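You operate a simulated robot arm through the tools that you are given. There is no shell and no other tool.

Carry out the task below with a simulated robot arm. There is one attempt and no reset: what you move stays moved.

Task
Put things in order on the low bench. At the end: the blue pad stands where the silver oil tin stood; the clear cup from the low bench stands where the cream fibre packet (marked "MIXED") stood; the silver oil tin from the low bench is on the brown taped carton; the cream fibre packet from the low bench stands where the blue pad stood; whatever was shut is shut again. Leave all else as you found it, and nothing knocked over. Set down upright: oil tin.

The check looks at the end state, three seconds after you hand in, the way a careful person would. Anything else that was tipped, shoved, dropped, spilled or broken makes it a failure.

Robot
A 7-joint arm with a two-finger parallel gripper, fixed in place. Base frame: the origin is at the foot of the arm, x ahead of it, y to its left, z up; the work surface is at about z = 0. Lengths are in cm, angles in degrees, forces in N, time in s.
With the tool pointing down near the work surface it reaches from about 22 to 58 cm from the base axis. Its first joint turns from -66.0 to 66.0 degrees. Payload 2.5 kg.
The tool frame sits at the grasp point between the pads (the TCP): z along the fingers, y along the line on which they close. The tips reach 2.3 cm beyond it. The gripper opens to 9.4 cm. The fingers are 3.8 cm wide and 1 cm thick; the gripper's body (5.4 by 9.6 cm) begins 3.9 cm behind the TCP.
Orientation is that of the tool frame in the base frame, as a unit quaternion [x, y, z, w]. With the fingers straight down and closing along the base's y, the tool's x points along the base's -x, its y along +y and its z along -z.

Tools
- The arm moves only by the tool drive_tool. Its argument "moves" is one flat list of numbers, 7 for each row, row after row: the shift along the tool's x, y, z in units of 400 mm (1.0 is 400 mm), then the turn, a rotation vector about the tool's x, y, z in units of 45 degrees (1.0 is 45 degrees), then the gripper command, from -1 (shut) to 1 (fully open), values between in proportion. In form: [tx, ty, tz, wx, wy, wz, jaw, tx, ty, tz, wx, wy, wz, jaw, ...]. A call has 1 to 20 rows; each row is the pose to reach, as a shift and turn from the pose commanded when the call began, along the tool's axes at that moment. A call with a number of a shift or a turn outside -1 to 1 is refused whole. Rows are played at 5 a second. More than 5 cm and 8.6 degrees between two rows, or a gripper value outside its range, and nothing of the call is played. Where a pose cannot be reached the arm comes as near as it can. A force on the tool above 40 N (or 10 N above the force at the start of the call, whichever is more), or a blocked arm, ends the call early, and 0.2 s more pass. Each finger travels about 10.8 cm/s and halts on what it meets, pressing with about 37 N; the grip force reading is that of the motor and also rises with nothing between the fingers. The clock runs only during rows and for 0.2 s after the last one: add rows that repeat a pose to give the fingers time. The reply holds the time, the measured pose of the TCP, the force on the tool along the base axes, the opening and the grip force, in the units named above and with some noise, with the torque about the TCP (base axes, N m) and any sound that the robot's microphone picked up.
- Cameras (640 x 400 px; columns grow to the right, rows downward): "scene" is fixed at [10.74, -40.41, 53.62]; the picture's right is [0.89, -0.46, 0.00], its down [-0.30, -0.58, -0.76] and it looks along [0.35, 0.67, -0.65] (base axes); focal length 231 px, centre (320, 200). "wrist" rides on the gripper at [8.6, 1.6, -7.4] in the tool frame; the picture's right is [-0.18, 0.98, 0.00], its down [-0.58, -0.11, -0.81] and it looks along [-0.79, -0.15, 0.59] (tool axes); focal length 243 px, centre (320, 200). There is no depth. A picture from a camera that has moved, and an enlarged one, comes with that camera's place and axes in the base frame and with its lens.
- grab_frame(camera): a new picture of that camera. No time passes.
- inspect(camera, box): a new picture of the part [left, top, right, bottom] of that camera's present view, enlarged. No time passes.
- hand_in(): hands the job in; it is judged then, once.

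Nothing tells you positions but the pictures and the camera data. Unless the task says otherwise, let go and move clear before handing in.

The tools are called as name(argument=value, ...) on one line, values as JSON. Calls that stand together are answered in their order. drive_tool: Moves the arm, as the interface text tells. Its arguments: {"type":"object","properties":{"moves":{"type":"array"}},"required":["moves"]} The other tools are called the same way: grab_frame (camera) takes a picture; inspect (camera, box) takes an enlarged picture of a part of a camera's view; hand_in () hands the job in.

At the start:

```text
time: 0.0
position: [41.71, -14.96, 33.8]
tool_rot: [0.001, 1.0, -0.001, -0.001]
force: [0.4, -0.3, -0.1]
torque: [0.0, 0.01, 0.03]
gripper_width: 9.4
grip_force: 0.1
```

scene: 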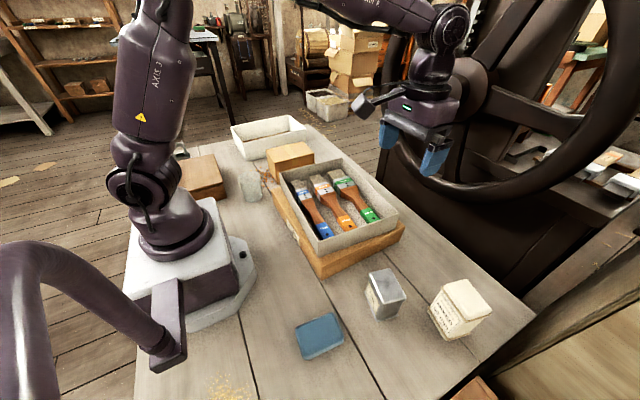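
wrist: 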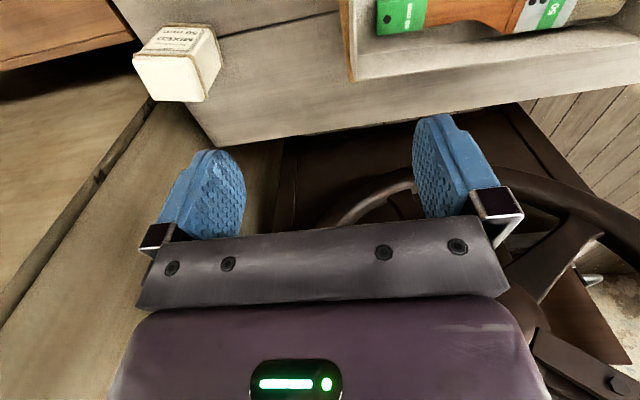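

I see a low bench with a blue pad, a silver tin, a cream packet, a tray of brushes on a wooden plinth, a small carton, a white tray, a clear cup and a brown box. I'll look closer before moving anything.

inspect(camera="scene", box=[150, 100, 350, 225])

inspect(camera="scene", box=[270, 240, 510, 390])

inspect(camera="scene", box=[250, 130, 420, 290])

inspect(camera="scene", box=[400, 250, 640, 400])

```text
3.20 times, centred on (250, 162) of scene
camera zoom: at [10.74, -40.41, 53.62], right [0.89, -0.46, 0.0], down [-0.3, -0.58, -0.76], along [0.35, 0.67, -0.65], focal length 740 px, centre (544, 320)
```

zoom: 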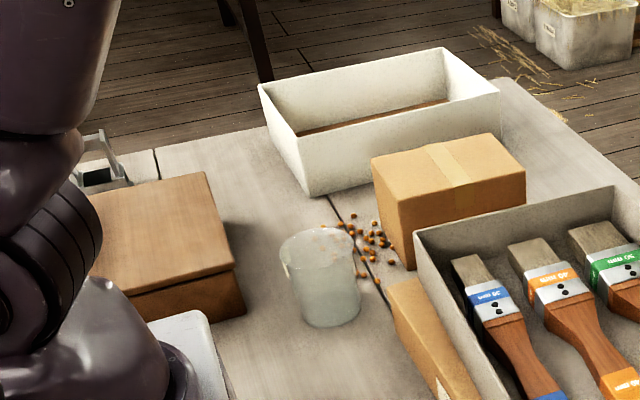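

```text
2.67 times, centred on (390, 315) of scene
camera zoom: at [10.74, -40.41, 53.62], right [0.89, -0.46, 0.0], down [-0.3, -0.58, -0.76], along [0.35, 0.67, -0.65], focal length 616 px, centre (133, -107)
```

zoom: 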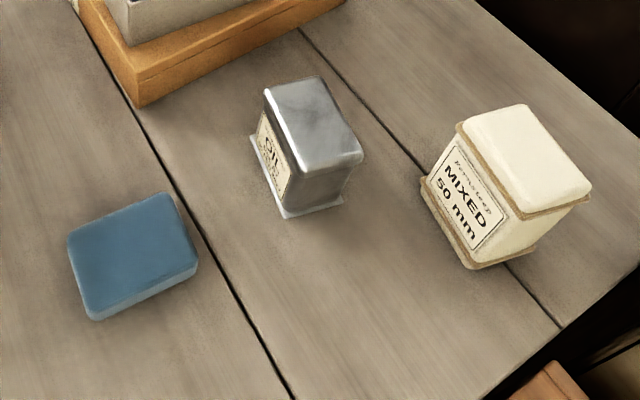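

```text
2.50 times, centred on (335, 210) of scene
camera zoom: at [10.74, -40.41, 53.62], right [0.89, -0.46, 0.0], down [-0.3, -0.58, -0.76], along [0.35, 0.67, -0.65], focal length 578 px, centre (282, 175)
```

zoom: 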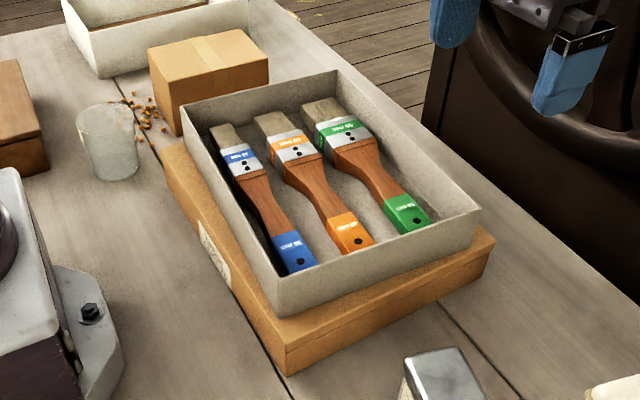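

```text
2.67 times, centred on (520, 325) of scene
camera zoom: at [10.74, -40.41, 53.62], right [0.89, -0.46, 0.0], down [-0.3, -0.58, -0.76], along [0.35, 0.67, -0.65], focal length 616 px, centre (-213, -133)
```

zoom: 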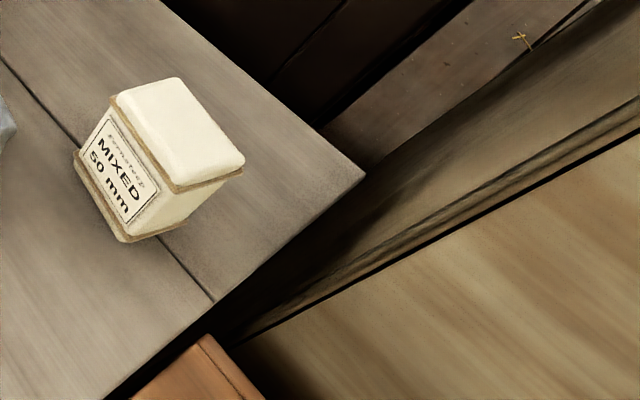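

The taped carton sits near (37, 35), top about z=10. By my estimate the tin is near (35, -24.6), the pad near (19, -24.5), the packet near (46, -35) and the cup near (19, 27). I'll hover over the tin, start turning the wrist and look with the wrist camera.

drive_tool(moves=[0.0275, -0.04, 0.049, 0, 0, -0.15, 1, 0.055, -0.08, 0.098, 0, 0, -0.3, 1, 0.0825, -0.12, 0.147, 0, 0, -0.45, 1, 0.11, -0.16, 0.197, 0, 0, -0.6, 1, 0.1375, -0.2, 0.246, 0, 0, -0.75, 1, 0.165, -0.24, 0.295, 0, 0, -0.9, 1, 0.165, -0.24, 0.295, 0, 0, -0.9, 1])

grab_frame(camera="wrist")

grab_frame(camera="scene")

```text
time: 1.6
position: [35.02, -24.52, 21.93]
tool_rot: [-0.347, 0.938, 0.0, 0.001]
force: [-0.2, -0.1, 0.2]
torque: [0.0, -0.01, 0.01]
gripper_width: 9.43
grip_force: 0.0
```

```text
taken
camera wrist: at [27.43, -28.91, 29.29], right [-0.5, 0.87, 0.0], down [0.51, 0.3, 0.81], along [0.7, 0.4, -0.59], focal length 243 px, centre (320, 200)
```

wrist: 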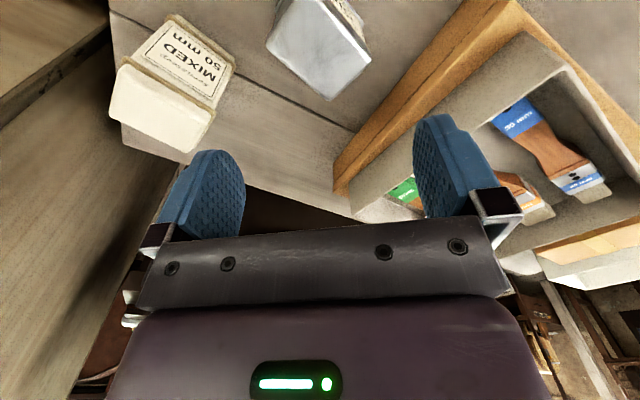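

```text
taken
```

scene: 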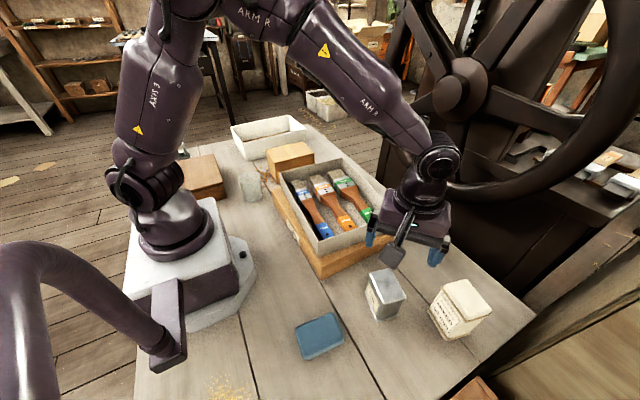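

The move tracked well. I'll finish the wrist turn so the jaws close across the tin's short side, then check alignment.

drive_tool(moves=[0, 0, 0.02, 0, 0, -0.16, 1, 0, 0, 0.04, 0, 0, -0.32, 1, 0, 0, 0.06, 0, 0, -0.48, 1, 0, 0, 0.08, 0, 0, -0.64, 1, 0, 0, 0.1, 0, 0, -0.79, 1, 0, 0, 0.1, 0, 0, -0.79, 1])

grab_frame(camera="wrist")

inspect(camera="scene", box=[330, 200, 530, 350])

```text
time: 3.0
position: [35.05, -24.65, 17.96]
tool_rot: [-0.616, 0.788, 0.0, 0.0]
force: [-0.4, -0.1, -0.6]
torque: [0.01, 0.01, 0.01]
gripper_width: 9.39
grip_force: 0.0
```

```text
taken
camera wrist: at [31.5, -32.53, 25.35], right [-0.91, 0.41, 0.0], down [0.24, 0.54, 0.81], along [0.33, 0.73, -0.59], focal length 243 px, centre (320, 200)
```

wrist: 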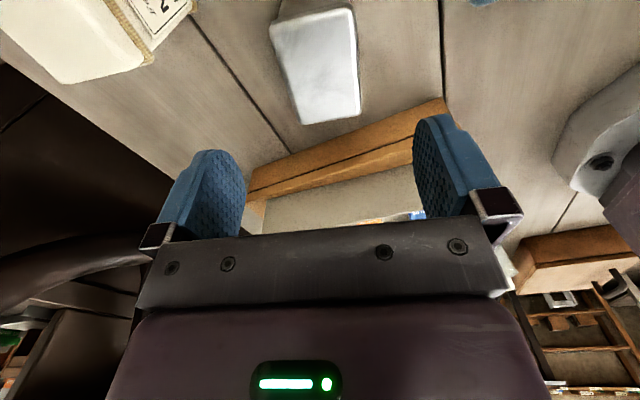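

```text
2.67 times, centred on (430, 275) of scene
camera zoom: at [10.74, -40.41, 53.62], right [0.89, -0.46, 0.0], down [-0.3, -0.58, -0.76], along [0.35, 0.67, -0.65], focal length 616 px, centre (27, 0)
```

zoom: 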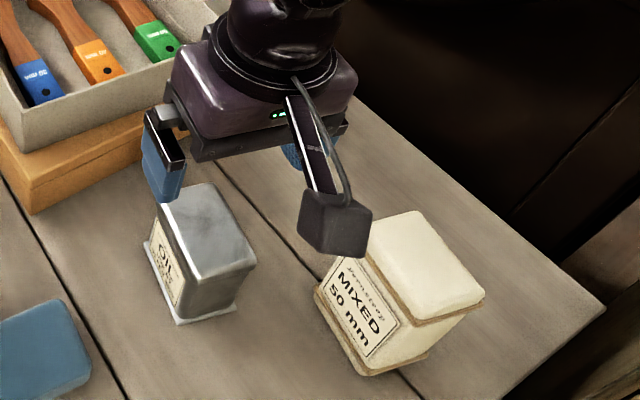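

Both cameras agree: the tin is centred at (35.0, -24.5), about 5.2 by 7.2 cm and 7.9 cm high. I'll descend around it with the jaws open.

drive_tool(moves=[-0.003, 0.002, 0.08, 0, 0, -0.05, 1, -0.003, 0.002, 0.16, 0, 0, -0.05, 1, -0.003, 0.002, 0.24, 0, 0, -0.05, 1, -0.003, 0.002, 0.28, 0, 0, -0.05, 1, -0.003, 0.002, 0.32, 0, 0, -0.05, 1, -0.003, 0.002, 0.32, 0, 0, -0.05, 1])

grab_frame(camera="wrist")

inspect(camera="scene", box=[330, 200, 530, 350])

```text
time: 4.4
position: [35.09, -24.31, 5.14]
tool_rot: [-0.631, 0.776, -0.001, -0.001]
force: [0.0, 0.0, 0.4]
torque: [0.03, 0.04, 0.02]
gripper_width: 9.39
grip_force: 0.1
```

```text
taken
camera wrist: at [31.8, -32.49, 12.44], right [-0.92, 0.38, 0.0], down [0.22, 0.55, 0.81], along [0.31, 0.75, -0.59], focal length 243 px, centre (320, 200)
```

wrist: 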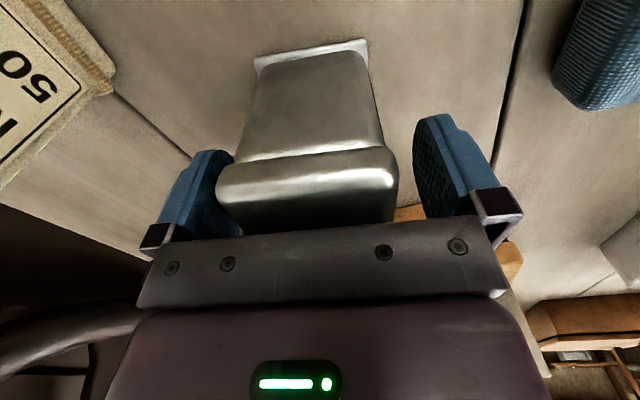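

```text
2.67 times, centred on (430, 275) of scene
camera zoom: at [10.74, -40.41, 53.62], right [0.89, -0.46, 0.0], down [-0.3, -0.58, -0.76], along [0.35, 0.67, -0.65], focal length 616 px, centre (27, 0)
```

zoom: 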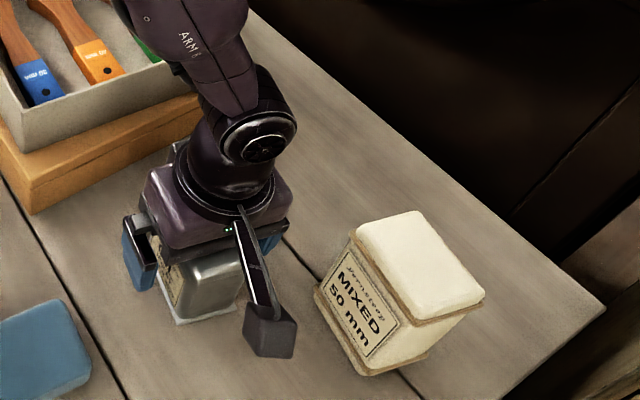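

The jaws straddle the tin cleanly, and the gripper body clears its top. I'll close on it.

drive_tool(moves=[0, 0, 0, 0, 0, 0, 0.3, 0, 0, 0, 0, 0, 0, 0.0, 0, 0, 0, 0, 0, 0, -0.2, 0, 0, 0, 0, 0, 0, -0.2, 0, 0, 0, 0, 0, 0, -0.2])

grab_frame(camera="wrist")

```text
time: 5.6
position: [35.12, -24.32, 5.19]
tool_rot: [-0.631, 0.775, 0.001, 0.0]
force: [-0.1, 0.4, -0.4]
torque: [0.05, 0.1, 0.02]
gripper_width: 5.49
grip_force: 37.2
```

```text
taken
camera wrist: at [31.78, -32.49, 12.45], right [-0.92, 0.38, 0.0], down [0.23, 0.55, 0.81], along [0.31, 0.75, -0.59], focal length 243 px, centre (320, 200)
```

wrist: 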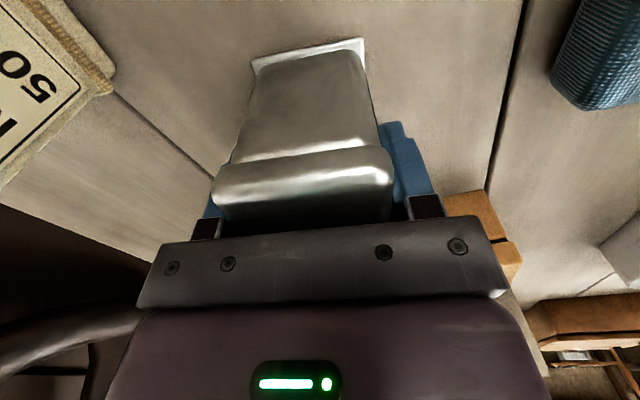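

The tin is gripped (width 5.5, 37 N). I'll lift straight up and check the hold before carrying it.

drive_tool(moves=[0, 0, -0.05, 0, 0, 0, -0.2, 0, 0, -0.15, 0, 0, 0, -0.2, 0, 0, -0.25, 0, 0, 0, -0.2, 0, 0, -0.35, 0, 0, 0, -0.2, 0, 0, -0.45, 0, 0, 0, -0.2, 0, 0, -0.52, 0, 0, 0, -0.2])

grab_frame(camera="wrist")

grab_frame(camera="scene")

```text
time: 7.0
position: [34.94, -24.15, 26.04]
tool_rot: [-0.631, 0.776, 0.0, -0.001]
force: [-0.5, -0.9, -2.9]
torque: [0.02, -0.02, -0.01]
gripper_width: 5.5
grip_force: 36.4
```

```text
taken
camera wrist: at [31.68, -32.35, 33.36], right [-0.93, 0.38, 0.0], down [0.22, 0.55, 0.81], along [0.31, 0.75, -0.59], focal length 243 px, centre (320, 200)
```

wrist: 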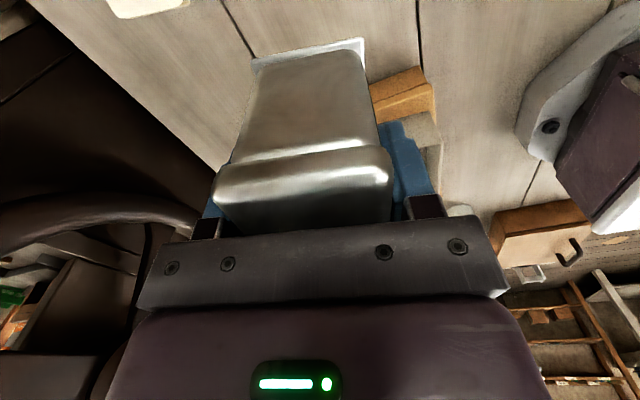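

```text
taken
```

scene: 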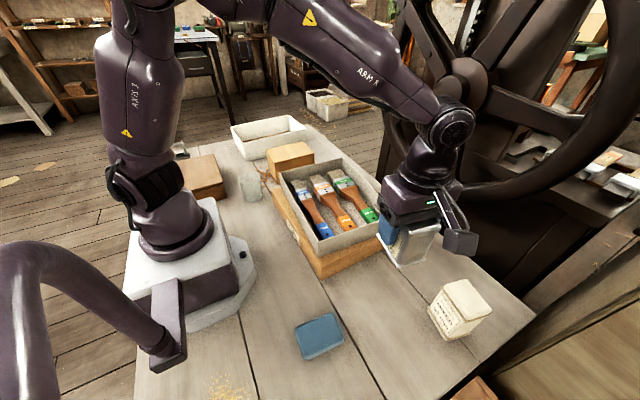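

The tin is held securely and level. I'll carry it across at a safe height toward the carton.

drive_tool(moves=[-0.091, 0.0168, 0, 0, 0, 0, -0.2, -0.182, 0.0335, 0, 0, 0, 0, -0.2, -0.273, 0.0503, 0, 0, 0, 0, -0.2, -0.364, 0.067, 0, 0, 0, 0, -0.2, -0.455, 0.0838, 0, 0, 0, 0, -0.2, -0.546, 0.1005, 0, 0, 0, 0, -0.2, -0.637, 0.1173, 0, 0, 0, 0, -0.2, -0.728, 0.134, 0, 0, 0, 0, -0.2])

grab_frame(camera="scene")

grab_frame(camera="wrist")

```text
time: 8.8
position: [35.6, 5.16, 26.01]
tool_rot: [-0.63, 0.776, 0.0, 0.0]
force: [-0.2, -0.1, -3.6]
torque: [-0.01, 0.0, -0.02]
gripper_width: 5.49
grip_force: 36.9
```

```text
taken
```

scene: 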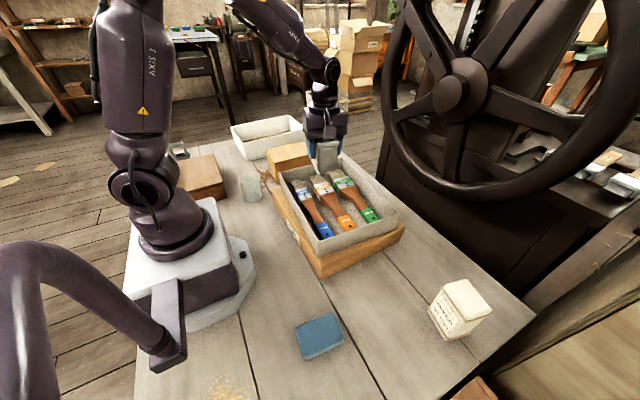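

```text
taken
camera wrist: at [32.3, -2.92, 33.38], right [-0.92, 0.38, 0.0], down [0.23, 0.55, 0.81], along [0.31, 0.75, -0.59], focal length 243 px, centre (320, 200)
```

wrist: 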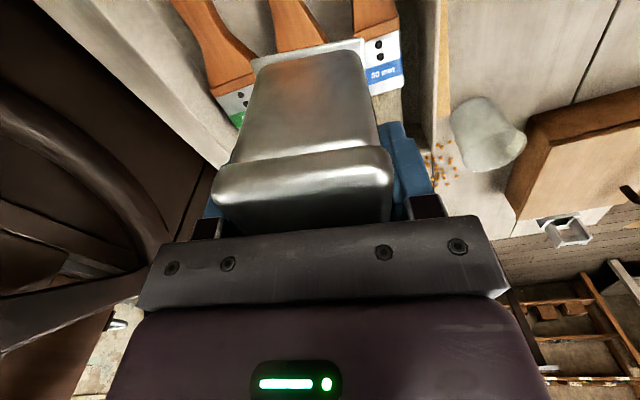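

Midway over the brush tray with good clearance. I'll continue to above the carton, aligning the tin with it.

drive_tool(moves=[-0.0918, 0.0163, 0, 0, 0, -0.033, -0.2, -0.1835, 0.0325, 0, 0, 0, -0.065, -0.2, -0.275, 0.0488, 0, 0, 0, -0.098, -0.2, -0.367, 0.065, 0, 0, 0, -0.13, -0.2, -0.459, 0.0813, 0, 0, 0, -0.163, -0.2, -0.55, 0.0975, 0, 0, 0, -0.195, -0.2, -0.642, 0.1138, 0, 0, 0, -0.228, -0.2, -0.734, 0.13, 0, 0, 0, -0.26, -0.2, -0.734, 0.13, 0, 0, 0, -0.26, -0.2])

grab_frame(camera="scene")

inspect(camera="scene", box=[220, 80, 380, 180])

grab_frame(camera="wrist")

```text
time: 10.8
position: [36.79, 34.99, 25.84]
tool_rot: [0.707, -0.707, 0.001, 0.001]
force: [0.9, 0.6, -4.1]
torque: [0.0, -0.01, -0.01]
gripper_width: 5.47
grip_force: 37.4
```

```text
taken
```

scene: 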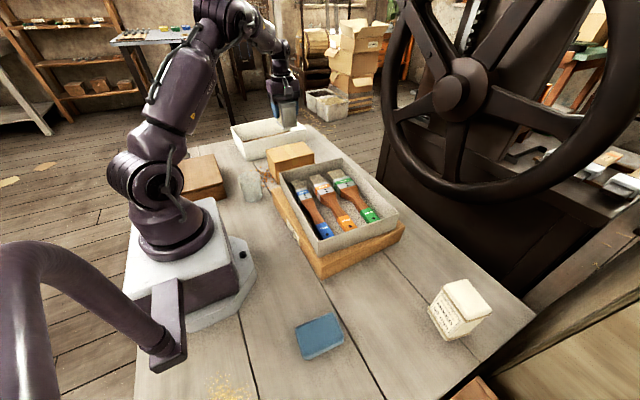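

```text
4.00 times, centred on (300, 130) of scene
camera zoom: at [10.74, -40.4, 53.62], right [0.89, -0.46, 0.0], down [-0.3, -0.58, -0.76], along [0.35, 0.67, -0.65], focal length 925 px, centre (400, 480)
```

zoom: 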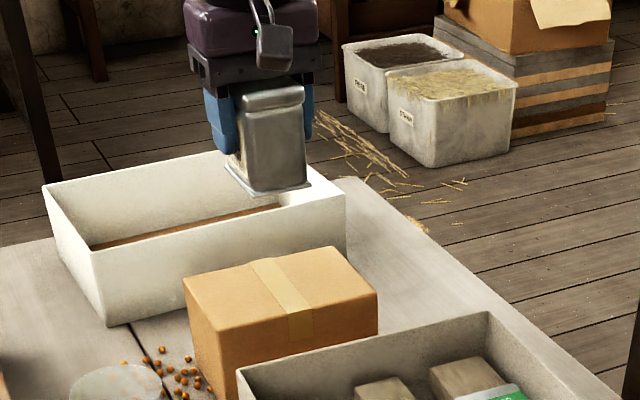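

```text
taken
camera wrist: at [35.12, 26.4, 33.27], right [-0.98, 0.18, 0.0], down [0.11, 0.58, 0.81], along [0.15, 0.79, -0.59], focal length 243 px, centre (320, 200)
```

wrist: 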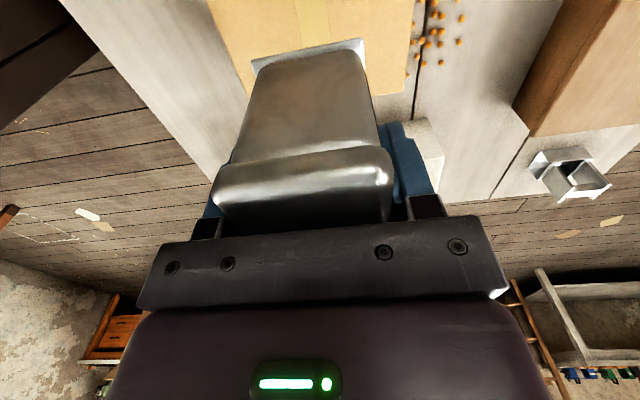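

The tin is above the carton. Wrist and scene views put the carton top at about x 29–45, y 30–41, z≈9.5–10. I'll nudge 0.7 cm further in and lower until just above.

drive_tool(moves=[-0.0175, 0, 0.05, 0, 0, 0, -0.2, -0.0175, 0, 0.11, 0, 0, 0, -0.2, -0.0175, 0, 0.17, 0, 0, 0, -0.2, -0.0175, 0, 0.21, 0, 0, 0, -0.2, -0.0175, 0, 0.24, 0, 0, 0, -0.2, -0.0175, 0, 0.24, 0, 0, 0, -0.2])

inspect(camera="scene", box=[220, 80, 380, 180])

grab_frame(camera="wrist")

```text
time: 12.2
position: [36.5, 35.62, 16.43]
tool_rot: [0.708, -0.706, 0.001, 0.001]
force: [-0.2, 0.4, -4.6]
torque: [0.01, 0.02, 0.02]
gripper_width: 5.48
grip_force: 36.6
```

```text
4.00 times, centred on (300, 130) of scene
camera zoom: at [10.74, -40.4, 53.62], right [0.89, -0.46, 0.0], down [-0.3, -0.58, -0.76], along [0.35, 0.67, -0.65], focal length 925 px, centre (400, 480)
```

zoom: 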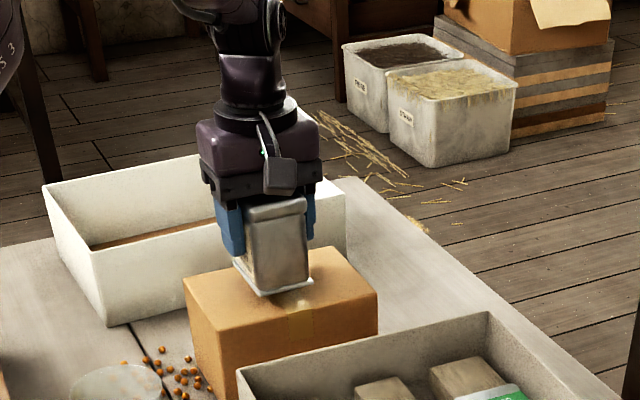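

```text
taken
camera wrist: at [34.89, 26.97, 23.73], right [-0.98, 0.18, 0.0], down [0.11, 0.58, 0.81], along [0.15, 0.79, -0.59], focal length 243 px, centre (320, 200)
```

wrist: 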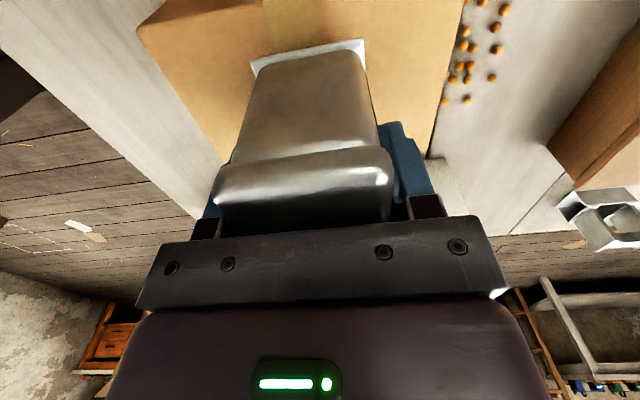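

Tin is well inside the carton's top outline, about 1.5 cm above it. I'll lower in small steps, watching the force.

drive_tool(moves=[0, 0, 0.01, 0, 0, 0, -0.2, 0, 0, 0.02, 0, 0, 0, -0.2, 0, 0, 0.028, 0, 0, 0, -0.2, 0, 0, 0.028, 0, 0, 0, -0.2])

inspect(camera="scene", box=[250, 110, 330, 160])

```text
time: 13.2
position: [36.6, 35.74, 15.26]
tool_rot: [0.707, -0.707, 0.0, 0.0]
force: [-0.7, 1.0, -2.3]
torque: [-0.02, 0.04, 0.03]
gripper_width: 5.49
grip_force: 36.8
```

```text
8.00 times, centred on (290, 135) of scene
camera zoom: at [10.74, -40.41, 53.62], right [0.89, -0.46, 0.0], down [-0.3, -0.58, -0.76], along [0.35, 0.67, -0.65], focal length 1850 px, centre (560, 720)
```

zoom: 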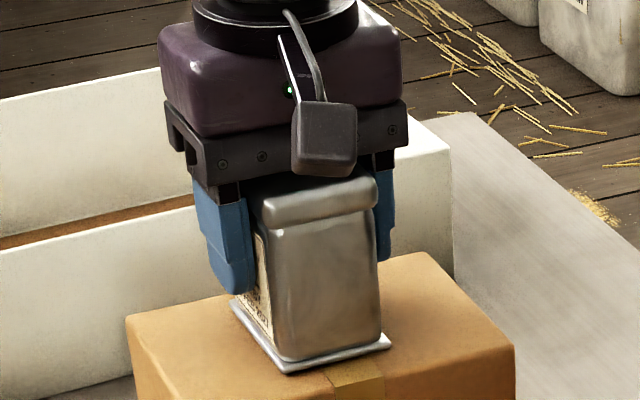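

drive_tool(moves=[0, 0, 0.005, 0, 0, 0, -0.2, 0, 0, 0.01, 0, 0, 0, -0.2, 0, 0, 0.01, 0, 0, 0, -0.2])

inspect(camera="scene", box=[250, 110, 330, 160])

```text
time: 14.0
position: [36.56, 35.74, 15.07]
tool_rot: [0.708, -0.706, 0.001, -0.001]
force: [-7.8, -7.3, 24.8]
torque: [-0.71, 0.65, -0.01]
gripper_width: 5.48
grip_force: 36.5
```

```text
8.00 times, centred on (290, 135) of scene
camera zoom: at [10.73, -40.42, 53.61], right [0.89, -0.46, 0.0], down [-0.3, -0.58, -0.76], along [0.35, 0.67, -0.65], focal length 1850 px, centre (560, 720)
```

zoom: 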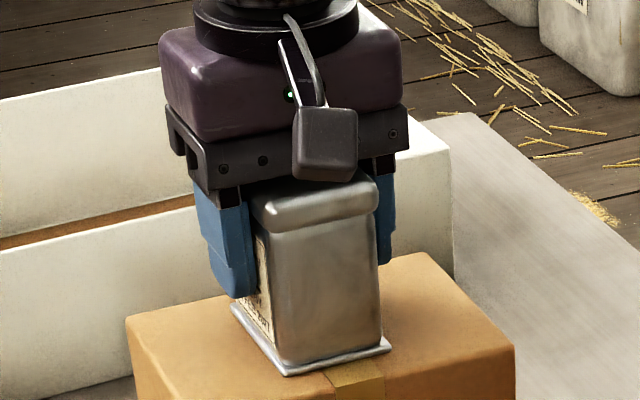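

Contact at TCP z≈15.07, so the tin is seated. I'll relieve the load slightly, then open the jaws gently.

drive_tool(moves=[0, 0, -0.004, 0, 0, 0, -0.2, 0, 0, -0.004, 0, 0, 0, -0.2])

```text
time: 14.6
position: [36.54, 35.71, 15.01]
tool_rot: [0.707, -0.707, -0.001, -0.001]
force: [-5.2, -4.9, 26.3]
torque: [-0.57, 0.47, -0.01]
gripper_width: 5.51
grip_force: 36.9
```

drive_tool(moves=[0, 0, -0.004, 0, 0, 0, -0.2, 0, 0, -0.004, 0, 0, 0, -0.2])

```text
time: 15.2
position: [36.53, 35.84, 14.99]
tool_rot: [0.707, -0.707, 0.001, 0.0]
force: [1.0, 2.5, 5.4]
torque: [0.47, -0.2, -0.01]
gripper_width: 5.49
grip_force: 36.2
```

Load is down to about 5 N, so the tin is resting on the carton. I'll open now.

drive_tool(moves=[0, 0, 0, 0, 0, 0, 0.25, 0, 0, 0, 0, 0, 0, 0.45, 0, 0, 0, 0, 0, 0, 0.7, 0, 0, 0, 0, 0, 0, 0.9, 0, 0, 0, 0, 0, 0, 0.9])

inspect(camera="scene", box=[250, 110, 330, 160])

grab_frame(camera="wrist")

```text
time: 16.4
position: [36.62, 35.69, 15.13]
tool_rot: [-0.707, 0.707, 0.0, 0.0]
force: [0.4, -0.5, 0.5]
torque: [0.0, -0.01, -0.02]
gripper_width: 8.94
grip_force: 0.1
```

```text
8.00 times, centred on (290, 135) of scene
camera zoom: at [10.74, -40.41, 53.62], right [0.89, -0.46, 0.0], down [-0.3, -0.58, -0.76], along [0.35, 0.67, -0.65], focal length 1850 px, centre (560, 720)
```

zoom: 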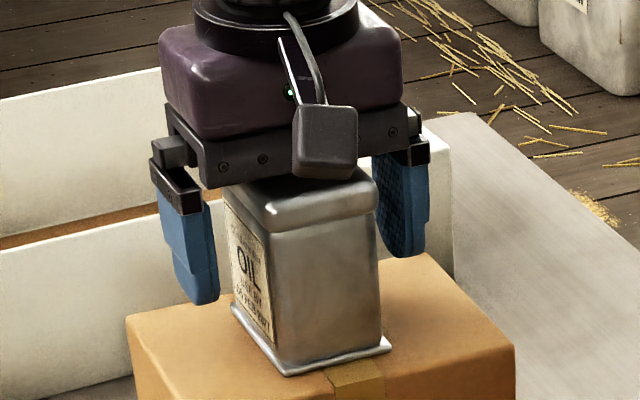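

```text
taken
camera wrist: at [35.03, 27.05, 22.51], right [-0.98, 0.18, 0.0], down [0.11, 0.58, 0.81], along [0.15, 0.79, -0.59], focal length 243 px, centre (320, 200)
```

wrist: 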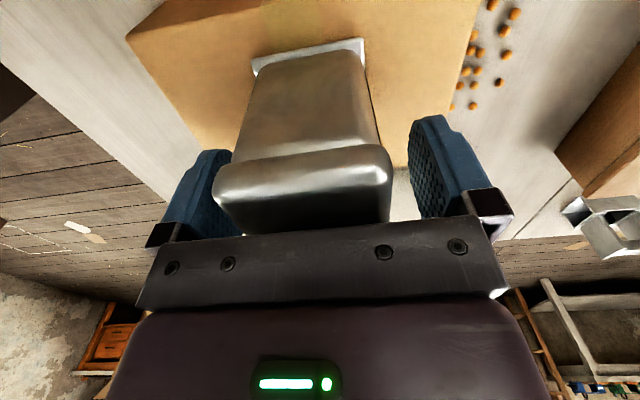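

The tin stands upright on the carton. I'll rise straight up and clear.

drive_tool(moves=[0, 0, -0.08, 0, 0, 0, 0.9, 0, 0, -0.18, 0, 0, 0, 0.9, 0, 0, -0.28, 0, 0, 0, 0.9, 0, 0, -0.38, 0, 0, 0, 0.9])

grab_frame(camera="wrist")

inspect(camera="scene", box=[220, 80, 380, 180])

```text
time: 17.4
position: [36.85, 35.66, 30.35]
tool_rot: [-0.707, 0.707, 0.0, -0.001]
force: [-0.1, -0.2, 0.1]
torque: [0.01, 0.0, 0.01]
gripper_width: 8.93
grip_force: 0.0
```

```text
taken
camera wrist: at [35.18, 27.04, 37.75], right [-0.98, 0.18, 0.0], down [0.11, 0.58, 0.81], along [0.15, 0.79, -0.59], focal length 243 px, centre (320, 200)
```

wrist: 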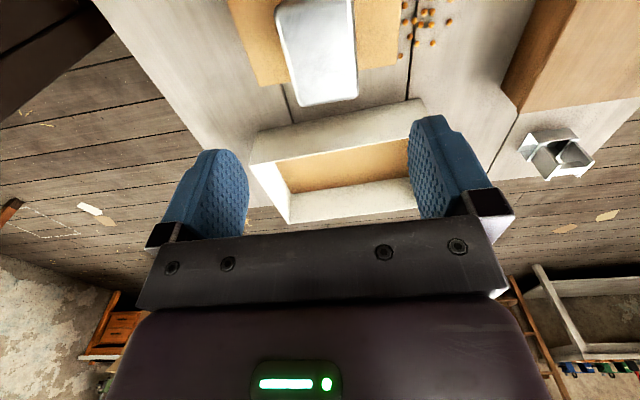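

```text
4.00 times, centred on (300, 130) of scene
camera zoom: at [10.74, -40.41, 53.62], right [0.89, -0.46, 0.0], down [-0.3, -0.58, -0.76], along [0.35, 0.67, -0.65], focal length 925 px, centre (400, 480)
```

zoom: 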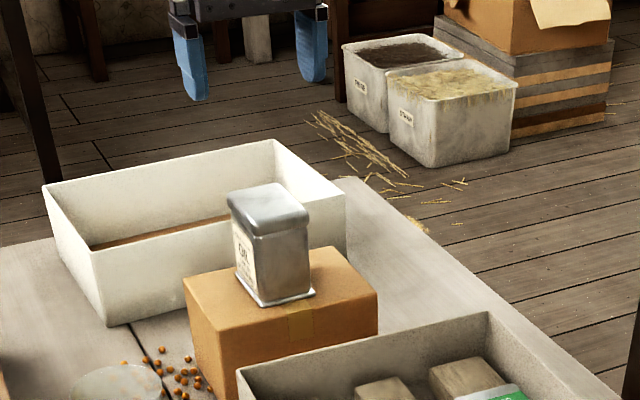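

The tin is done. Next is the blue pad; I'll look at it in detail first.

inspect(camera="scene", box=[280, 300, 360, 370])

inspect(camera="scene", box=[410, 260, 510, 350])

inspect(camera="scene", box=[210, 140, 300, 220])

```text
5.71 times, centred on (320, 335) of scene
camera zoom: at [10.74, -40.41, 53.62], right [0.89, -0.46, 0.0], down [-0.3, -0.58, -0.76], along [0.35, 0.67, -0.65], focal length 1321 px, centre (320, -571)
```

zoom: 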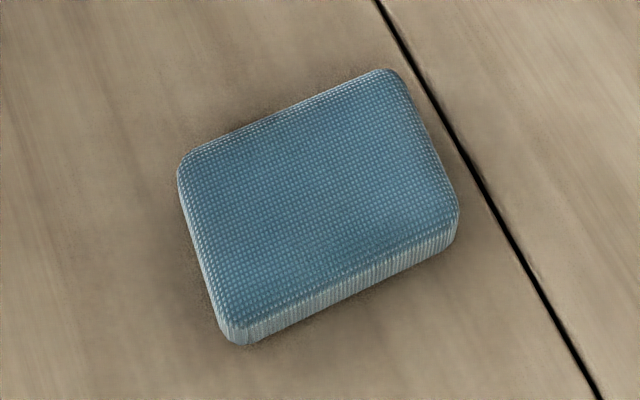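

```text
4.44 times, centred on (460, 305) of scene
camera zoom: at [10.74, -40.41, 53.62], right [0.89, -0.46, 0.0], down [-0.3, -0.58, -0.76], along [0.35, 0.67, -0.65], focal length 1028 px, centre (-302, -267)
```

zoom: 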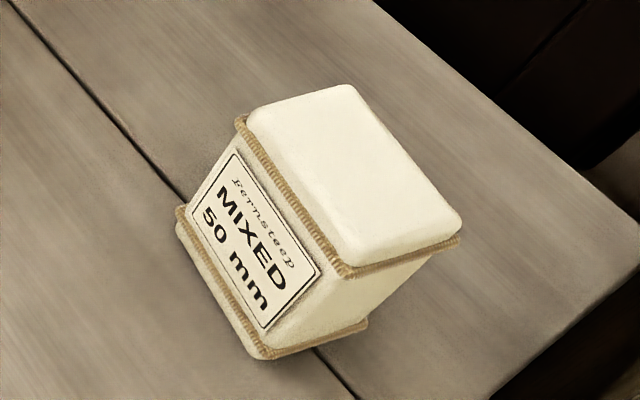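

```text
5.00 times, centred on (255, 180) of scene
camera zoom: at [10.74, -40.41, 53.62], right [0.89, -0.46, 0.0], down [-0.3, -0.58, -0.76], along [0.35, 0.67, -0.65], focal length 1156 px, centre (645, 300)
```

zoom: 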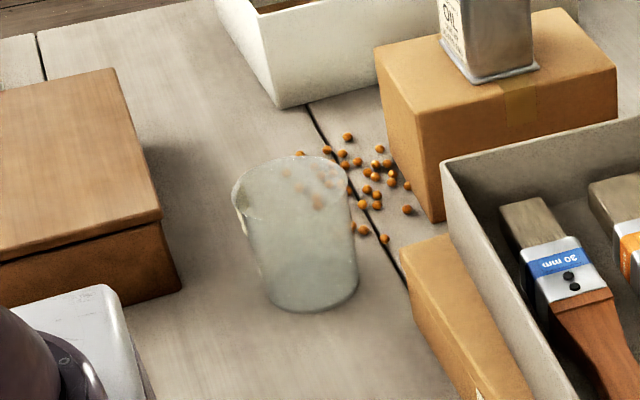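

The pad is about 8.8 by 5.4 by 2 cm, centred near (19.1, -24.4), long side roughly along x. I'll swing back across in an arc, unwinding the wrist.

drive_tool(moves=[0.096, -0.004, 0, 0, 0, 0.125, 0.9, 0.192, -0.007, 0, 0, 0, 0.25, 0.9, 0.288, -0.011, 0, 0, 0, 0.375, 0.9, 0.384, -0.014, 0, 0, 0, 0.5, 0.9, 0.479, -0.018, 0, 0, 0, 0.625, 0.9, 0.575, -0.022, 0, 0, 0, 0.75, 0.9, 0.671, -0.025, 0, 0, 0, 0.875, 0.9, 0.767, -0.029, 0, 0, 0, 1.0, 0.9])

drive_tool(moves=[0.073, -0.0376, 0.0156, 0, 0, 0.125, 1, 0.146, -0.0751, 0.031, 0, 0, 0.25, 1, 0.219, -0.113, 0.047, 0, 0, 0.375, 1, 0.292, -0.15, 0.0625, 0, 0, 0.5, 1, 0.364, -0.188, 0.078, 0, 0, 0.625, 1, 0.437, -0.225, 0.094, 0, 0, 0.75, 1, 0.51, -0.263, 0.109, 0, 0, 0.875, 1, 0.583, -0.3005, 0.125, 0, 0, 1.0, 1, 0.583, -0.3005, 0.125, 0, 0, 1.0, 1])

grab_frame(camera="wrist")

grab_frame(camera="scene")

```text
time: 19.2
position: [37.77, 4.95, 30.38]
tool_rot: [-0.382, 0.924, 0.0, 0.0]
force: [0.1, 0.6, 0.3]
torque: [0.01, 0.02, -0.01]
gripper_width: 8.95
grip_force: 0.0
```

```text
time: 21.2
position: [29.63, -19.93, 25.42]
tool_rot: [0.001, 1.0, 0.0, 0.0]
force: [0.2, 1.0, -0.4]
torque: [-0.01, 0.0, 0.0]
gripper_width: 9.41
grip_force: 0.0
```

```text
taken
camera wrist: at [21.04, -18.39, 32.77], right [0.19, 0.98, 0.0], down [0.58, -0.11, 0.81], along [0.79, -0.15, -0.59], focal length 243 px, centre (320, 200)
```

wrist: 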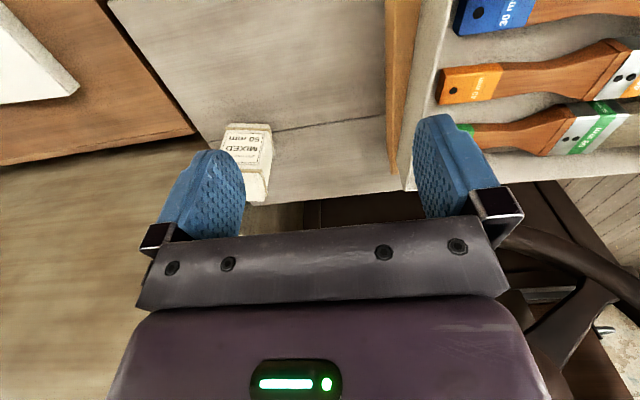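

```text
taken
```

scene: 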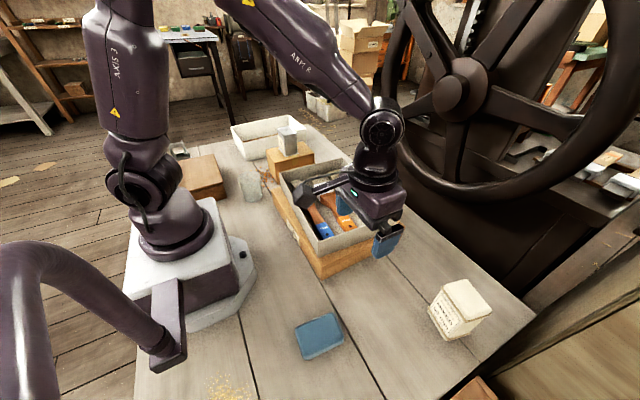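

I'll now move above the pad and check alignment.

drive_tool(moves=[0.0525, -0.0225, 0.067, 0, 0, 0.02, 1, 0.105, -0.045, 0.134, 0, 0, 0.04, 1, 0.1575, -0.0675, 0.201, 0, 0, 0.06, 1, 0.21, -0.09, 0.268, 0, 0, 0.08, 1, 0.2625, -0.1125, 0.335, 0, 0, 0.09, 1, 0.2625, -0.1125, 0.335, 0, 0, 0.09, 1])

grab_frame(camera="wrist")

grab_frame(camera="scene")

```text
time: 22.6
position: [19.16, -24.48, 11.9]
tool_rot: [0.036, 0.999, 0.0, 0.0]
force: [0.0, -0.6, 0.0]
torque: [0.0, 0.03, 0.0]
gripper_width: 9.4
grip_force: 0.0
```

```text
taken
camera wrist: at [10.68, -22.2, 19.29], right [0.25, 0.97, 0.0], down [0.57, -0.15, 0.81], along [0.78, -0.2, -0.59], focal length 243 px, centre (320, 200)
```

wrist: 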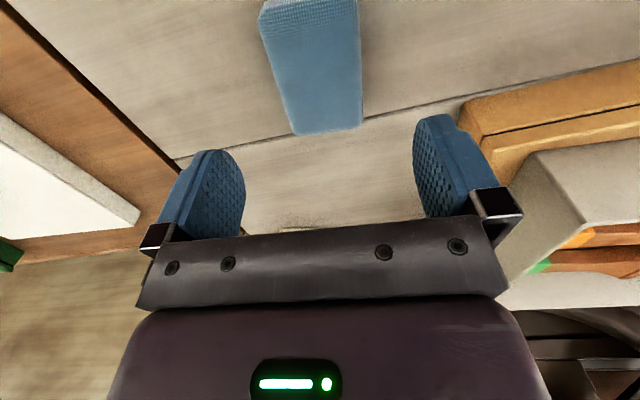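

```text
taken
```

scene: 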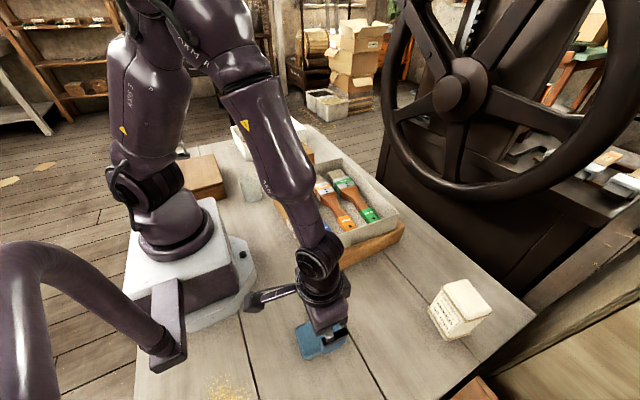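

The pad is centred between the open jaws and aligned within a degree. I'll descend so the tips stay about half a centimetre above the bench.

drive_tool(moves=[0, 0.001, 0.06, 0, 0, 0, 1, 0, 0.001, 0.12, 0, 0, 0, 1, 0, 0.001, 0.17, 0, 0, 0, 1, 0, 0.001, 0.2, 0, 0, 0, 1, 0, 0.001, 0.224, 0, 0, 0, 1, 0, 0.001, 0.224, 0, 0, 0, 1])

grab_frame(camera="wrist")

inspect(camera="scene", box=[260, 270, 400, 370])

```text
time: 24.0
position: [19.29, -24.3, 2.9]
tool_rot: [0.036, 0.999, 0.0, -0.001]
force: [-0.6, 0.3, 0.2]
torque: [0.02, 0.0, 0.04]
gripper_width: 9.4
grip_force: 0.0
```

```text
taken
camera wrist: at [10.77, -22.15, 10.28], right [0.25, 0.97, 0.0], down [0.57, -0.15, 0.81], along [0.78, -0.2, -0.59], focal length 243 px, centre (320, 200)
```

wrist: 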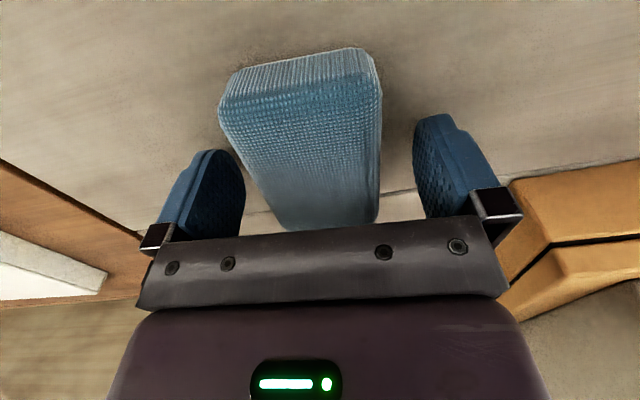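

```text
4.00 times, centred on (330, 320) of scene
camera zoom: at [10.74, -40.41, 53.62], right [0.89, -0.46, 0.0], down [-0.3, -0.58, -0.76], along [0.35, 0.67, -0.65], focal length 925 px, centre (280, -280)
```

zoom: 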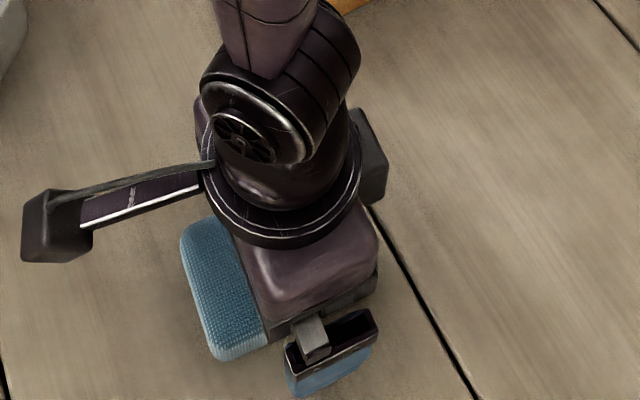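

drive_tool(moves=[0, 0, 0, 0, 0, 0, 0.5, 0, 0, 0, 0, 0, 0, 0.2, 0, 0, 0, 0, 0, 0, 0.0, 0, 0, 0, 0, 0, 0, -0.1, 0, 0, 0, 0, 0, 0, -0.1])

grab_frame(camera="wrist")

```text
time: 25.2
position: [19.19, -24.35, 2.97]
tool_rot: [0.035, 0.999, 0.0, 0.0]
force: [0.5, 0.0, -0.3]
torque: [-0.02, 0.0, -0.03]
gripper_width: 5.91
grip_force: 37.0
```

```text
taken
camera wrist: at [10.77, -22.16, 10.3], right [0.25, 0.97, 0.0], down [0.57, -0.15, 0.81], along [0.78, -0.2, -0.59], focal length 243 px, centre (320, 200)
```

wrist: 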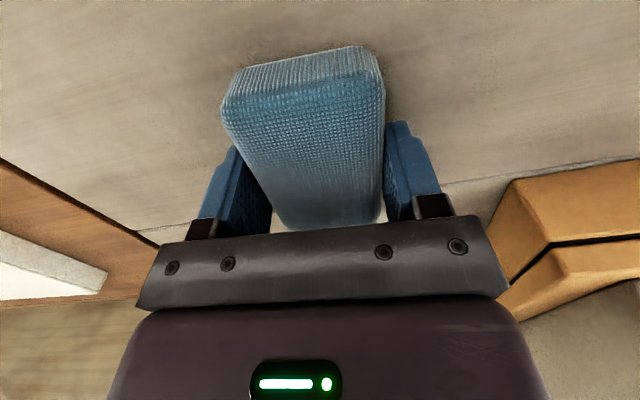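

The grip stopped at 5.9 cm with full force, so the pad is held. I'll lift it a little and verify.

drive_tool(moves=[0, 0, -0.03, 0, 0, 0, -0.1, 0, 0, -0.08, 0, 0, 0, -0.1, 0, 0, -0.14, 0, 0, 0, -0.1, 0, 0, -0.2, 0, 0, 0, -0.1, 0, 0, -0.2, 0, 0, 0, -0.1])

grab_frame(camera="wrist")

inspect(camera="scene", box=[260, 250, 420, 370])

```text
time: 26.4
position: [19.25, -24.26, 10.91]
tool_rot: [0.036, 0.999, -0.001, 0.0]
force: [0.0, 0.2, -1.1]
torque: [0.01, 0.0, 0.05]
gripper_width: 5.89
grip_force: 36.8
```

```text
taken
camera wrist: at [10.78, -22.05, 18.4], right [0.25, 0.97, 0.0], down [0.57, -0.15, 0.81], along [0.78, -0.2, -0.59], focal length 243 px, centre (320, 200)
```

wrist: 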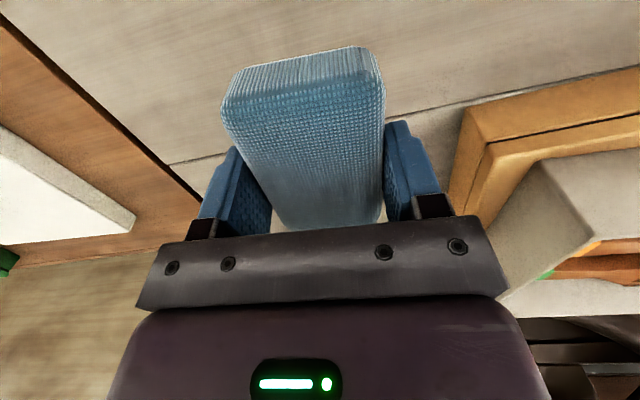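

```text
3.33 times, centred on (340, 310) of scene
camera zoom: at [10.74, -40.41, 53.62], right [0.89, -0.46, 0.0], down [-0.3, -0.58, -0.76], along [0.35, 0.67, -0.65], focal length 771 px, centre (253, -167)
```

zoom: 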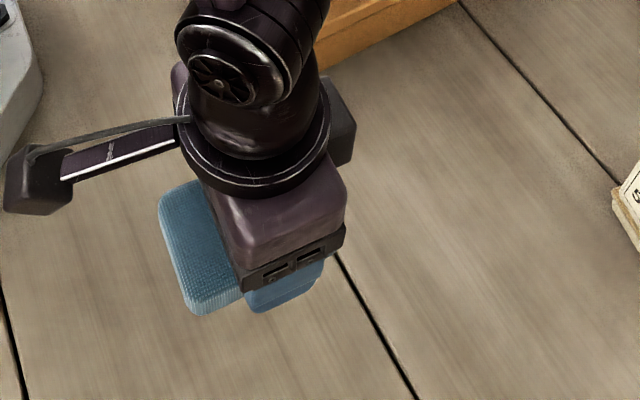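

The pad is held level. I'll carry it to the tin's old spot (35.0, -24.5) and lower it to just above the bench.

drive_tool(moves=[-0.079, 0.0045, 0, 0, 0, 0, -0.1, -0.157, 0.009, 0, 0, 0, 0, -0.1, -0.236, 0.0135, 0, 0, 0, 0, -0.1, -0.314, 0.018, 0, 0, 0, 0, -0.1, -0.393, 0.0225, 0, 0, 0, 0, -0.1, -0.393, 0.0225, 0.06, 0, 0, 0, -0.1, -0.393, 0.0225, 0.12, 0, 0, 0, -0.1, -0.393, 0.0225, 0.16, 0, 0, 0, -0.1, -0.393, 0.0225, 0.18, 0, 0, 0, -0.1, -0.393, 0.0225, 0.18, 0, 0, 0, -0.1])

grab_frame(camera="wrist")

inspect(camera="scene", box=[300, 220, 500, 360])

```text
time: 28.6
position: [34.97, -24.34, 3.69]
tool_rot: [0.036, 0.999, 0.0, 0.0]
force: [0.5, -0.5, -0.9]
torque: [0.0, 0.01, -0.01]
gripper_width: 5.93
grip_force: 37.0
```

```text
taken
camera wrist: at [26.49, -22.26, 11.16], right [0.25, 0.97, 0.0], down [0.57, -0.15, 0.81], along [0.78, -0.2, -0.59], focal length 243 px, centre (320, 200)
```

wrist: 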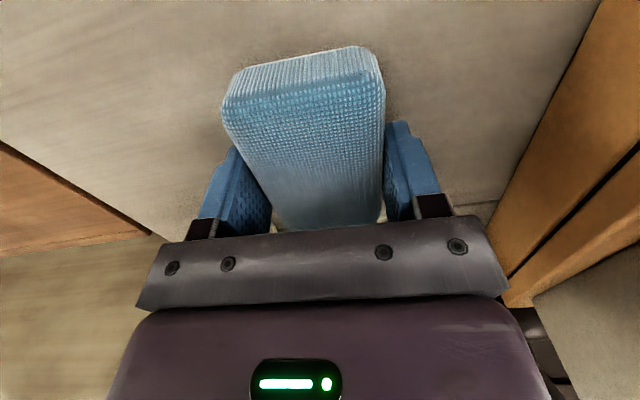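

```text
2.86 times, centred on (400, 290) of scene
camera zoom: at [10.74, -40.41, 53.62], right [0.89, -0.46, 0.0], down [-0.3, -0.58, -0.76], along [0.35, 0.67, -0.65], focal length 660 px, centre (91, -57)
```

zoom: 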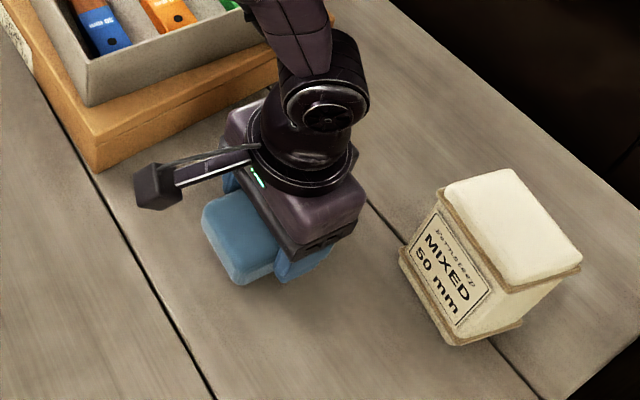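

drive_tool(moves=[0, 0.001, 0.008, 0, 0, 0, -0.1, 0, 0.001, 0.016, 0, 0, 0, -0.1, 0, 0.001, 0.016, 0, 0, 0, -0.1])

```text
time: 29.4
position: [35.04, -24.53, 3.16]
tool_rot: [0.036, 0.999, 0.0, 0.001]
force: [-0.4, -0.7, -0.7]
torque: [0.0, -0.01, 0.01]
gripper_width: 5.93
grip_force: 37.1
```

drive_tool(moves=[0, 0, 0.003, 0, 0, 0, -0.1, 0, 0, 0.006, 0, 0, 0, -0.1, 0, 0, 0.006, 0, 0, 0, -0.1])

```text
time: 30.2
position: [34.94, -24.52, 2.76]
tool_rot: [0.036, 0.999, 0.0, 0.0]
force: [-3.4, 3.3, 11.3]
torque: [0.09, 0.04, 0.02]
gripper_width: 5.92
grip_force: 37.0
```

The pad is touching the bench with light force. I'll ease off slightly and open.

drive_tool(moves=[0, 0, -0.002, 0, 0, 0, -0.1, 0, 0, -0.002, 0, 0, 0, 0.3, 0, 0, -0.002, 0, 0, 0, 0.5, 0, 0, -0.002, 0, 0, 0, 0.8, 0, 0, -0.002, 0, 0, 0, 1, 0, 0, -0.002, 0, 0, 0, 1])

drive_tool(moves=[0, 0, -0.05, 0, 0, 0, 1, 0, 0, -0.15, 0, 0, 0, 1, 0, 0, -0.26, 0, 0, 0, 1, 0, 0, -0.38, 0, 0, 0, 1, 0, 0, -0.46, 0, 0, 0, 1, 0, 0, -0.46, 0, 0, 0, 1])

grab_frame(camera="wrist")

inspect(camera="scene", box=[300, 220, 500, 360])

```text
time: 31.6
position: [34.93, -24.55, 3.0]
tool_rot: [0.035, 0.999, -0.001, 0.0]
force: [-0.2, -1.1, 0.4]
torque: [0.02, 0.0, -0.03]
gripper_width: 9.4
grip_force: 0.1
```

```text
time: 33.0
position: [35.08, -24.61, 21.46]
tool_rot: [0.036, 0.999, 0.0, 0.0]
force: [0.4, 0.1, -0.5]
torque: [-0.01, 0.06, -0.01]
gripper_width: 9.38
grip_force: 0.0
```

```text
taken
camera wrist: at [26.67, -22.38, 28.79], right [0.25, 0.97, 0.0], down [0.57, -0.15, 0.81], along [0.78, -0.2, -0.59], focal length 243 px, centre (320, 200)
```

wrist: 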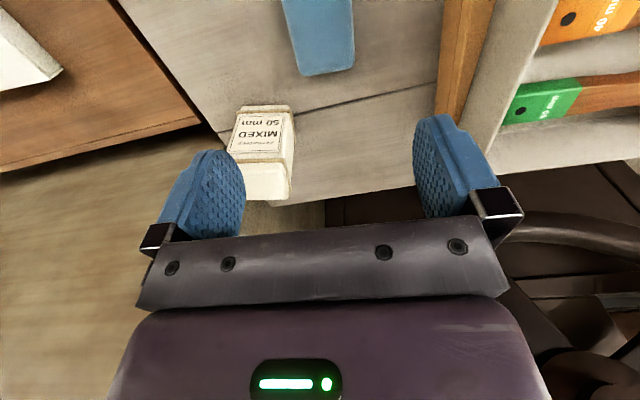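

```text
2.86 times, centred on (400, 290) of scene
camera zoom: at [10.74, -40.41, 53.62], right [0.89, -0.46, 0.0], down [-0.3, -0.58, -0.76], along [0.35, 0.67, -0.65], focal length 660 px, centre (91, -57)
```

zoom: 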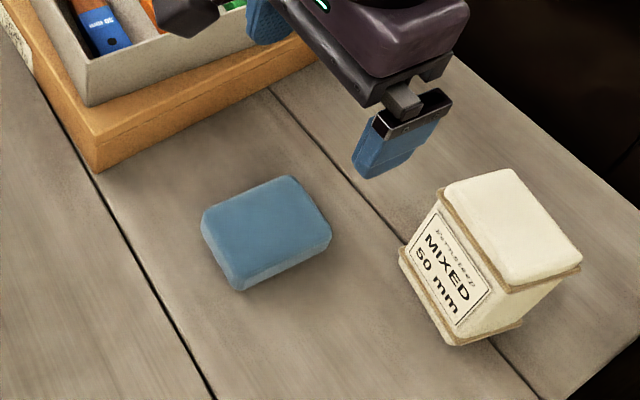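

The pad is in place. Next, the packet near the bench's far corner; I'll examine it closely from the wrist camera.

inspect(camera="wrist", box=[200, 90, 340, 215])

```text
3.20 times, centred on (270, 152) of wrist
camera zoom: at [26.67, -22.38, 28.79], right [0.25, 0.97, 0.0], down [0.57, -0.15, 0.81], along [0.78, -0.2, -0.59], focal length 776 px, centre (480, 352)
```

zoom: 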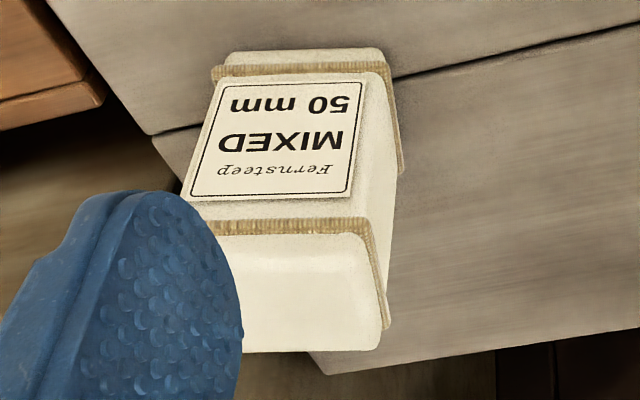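

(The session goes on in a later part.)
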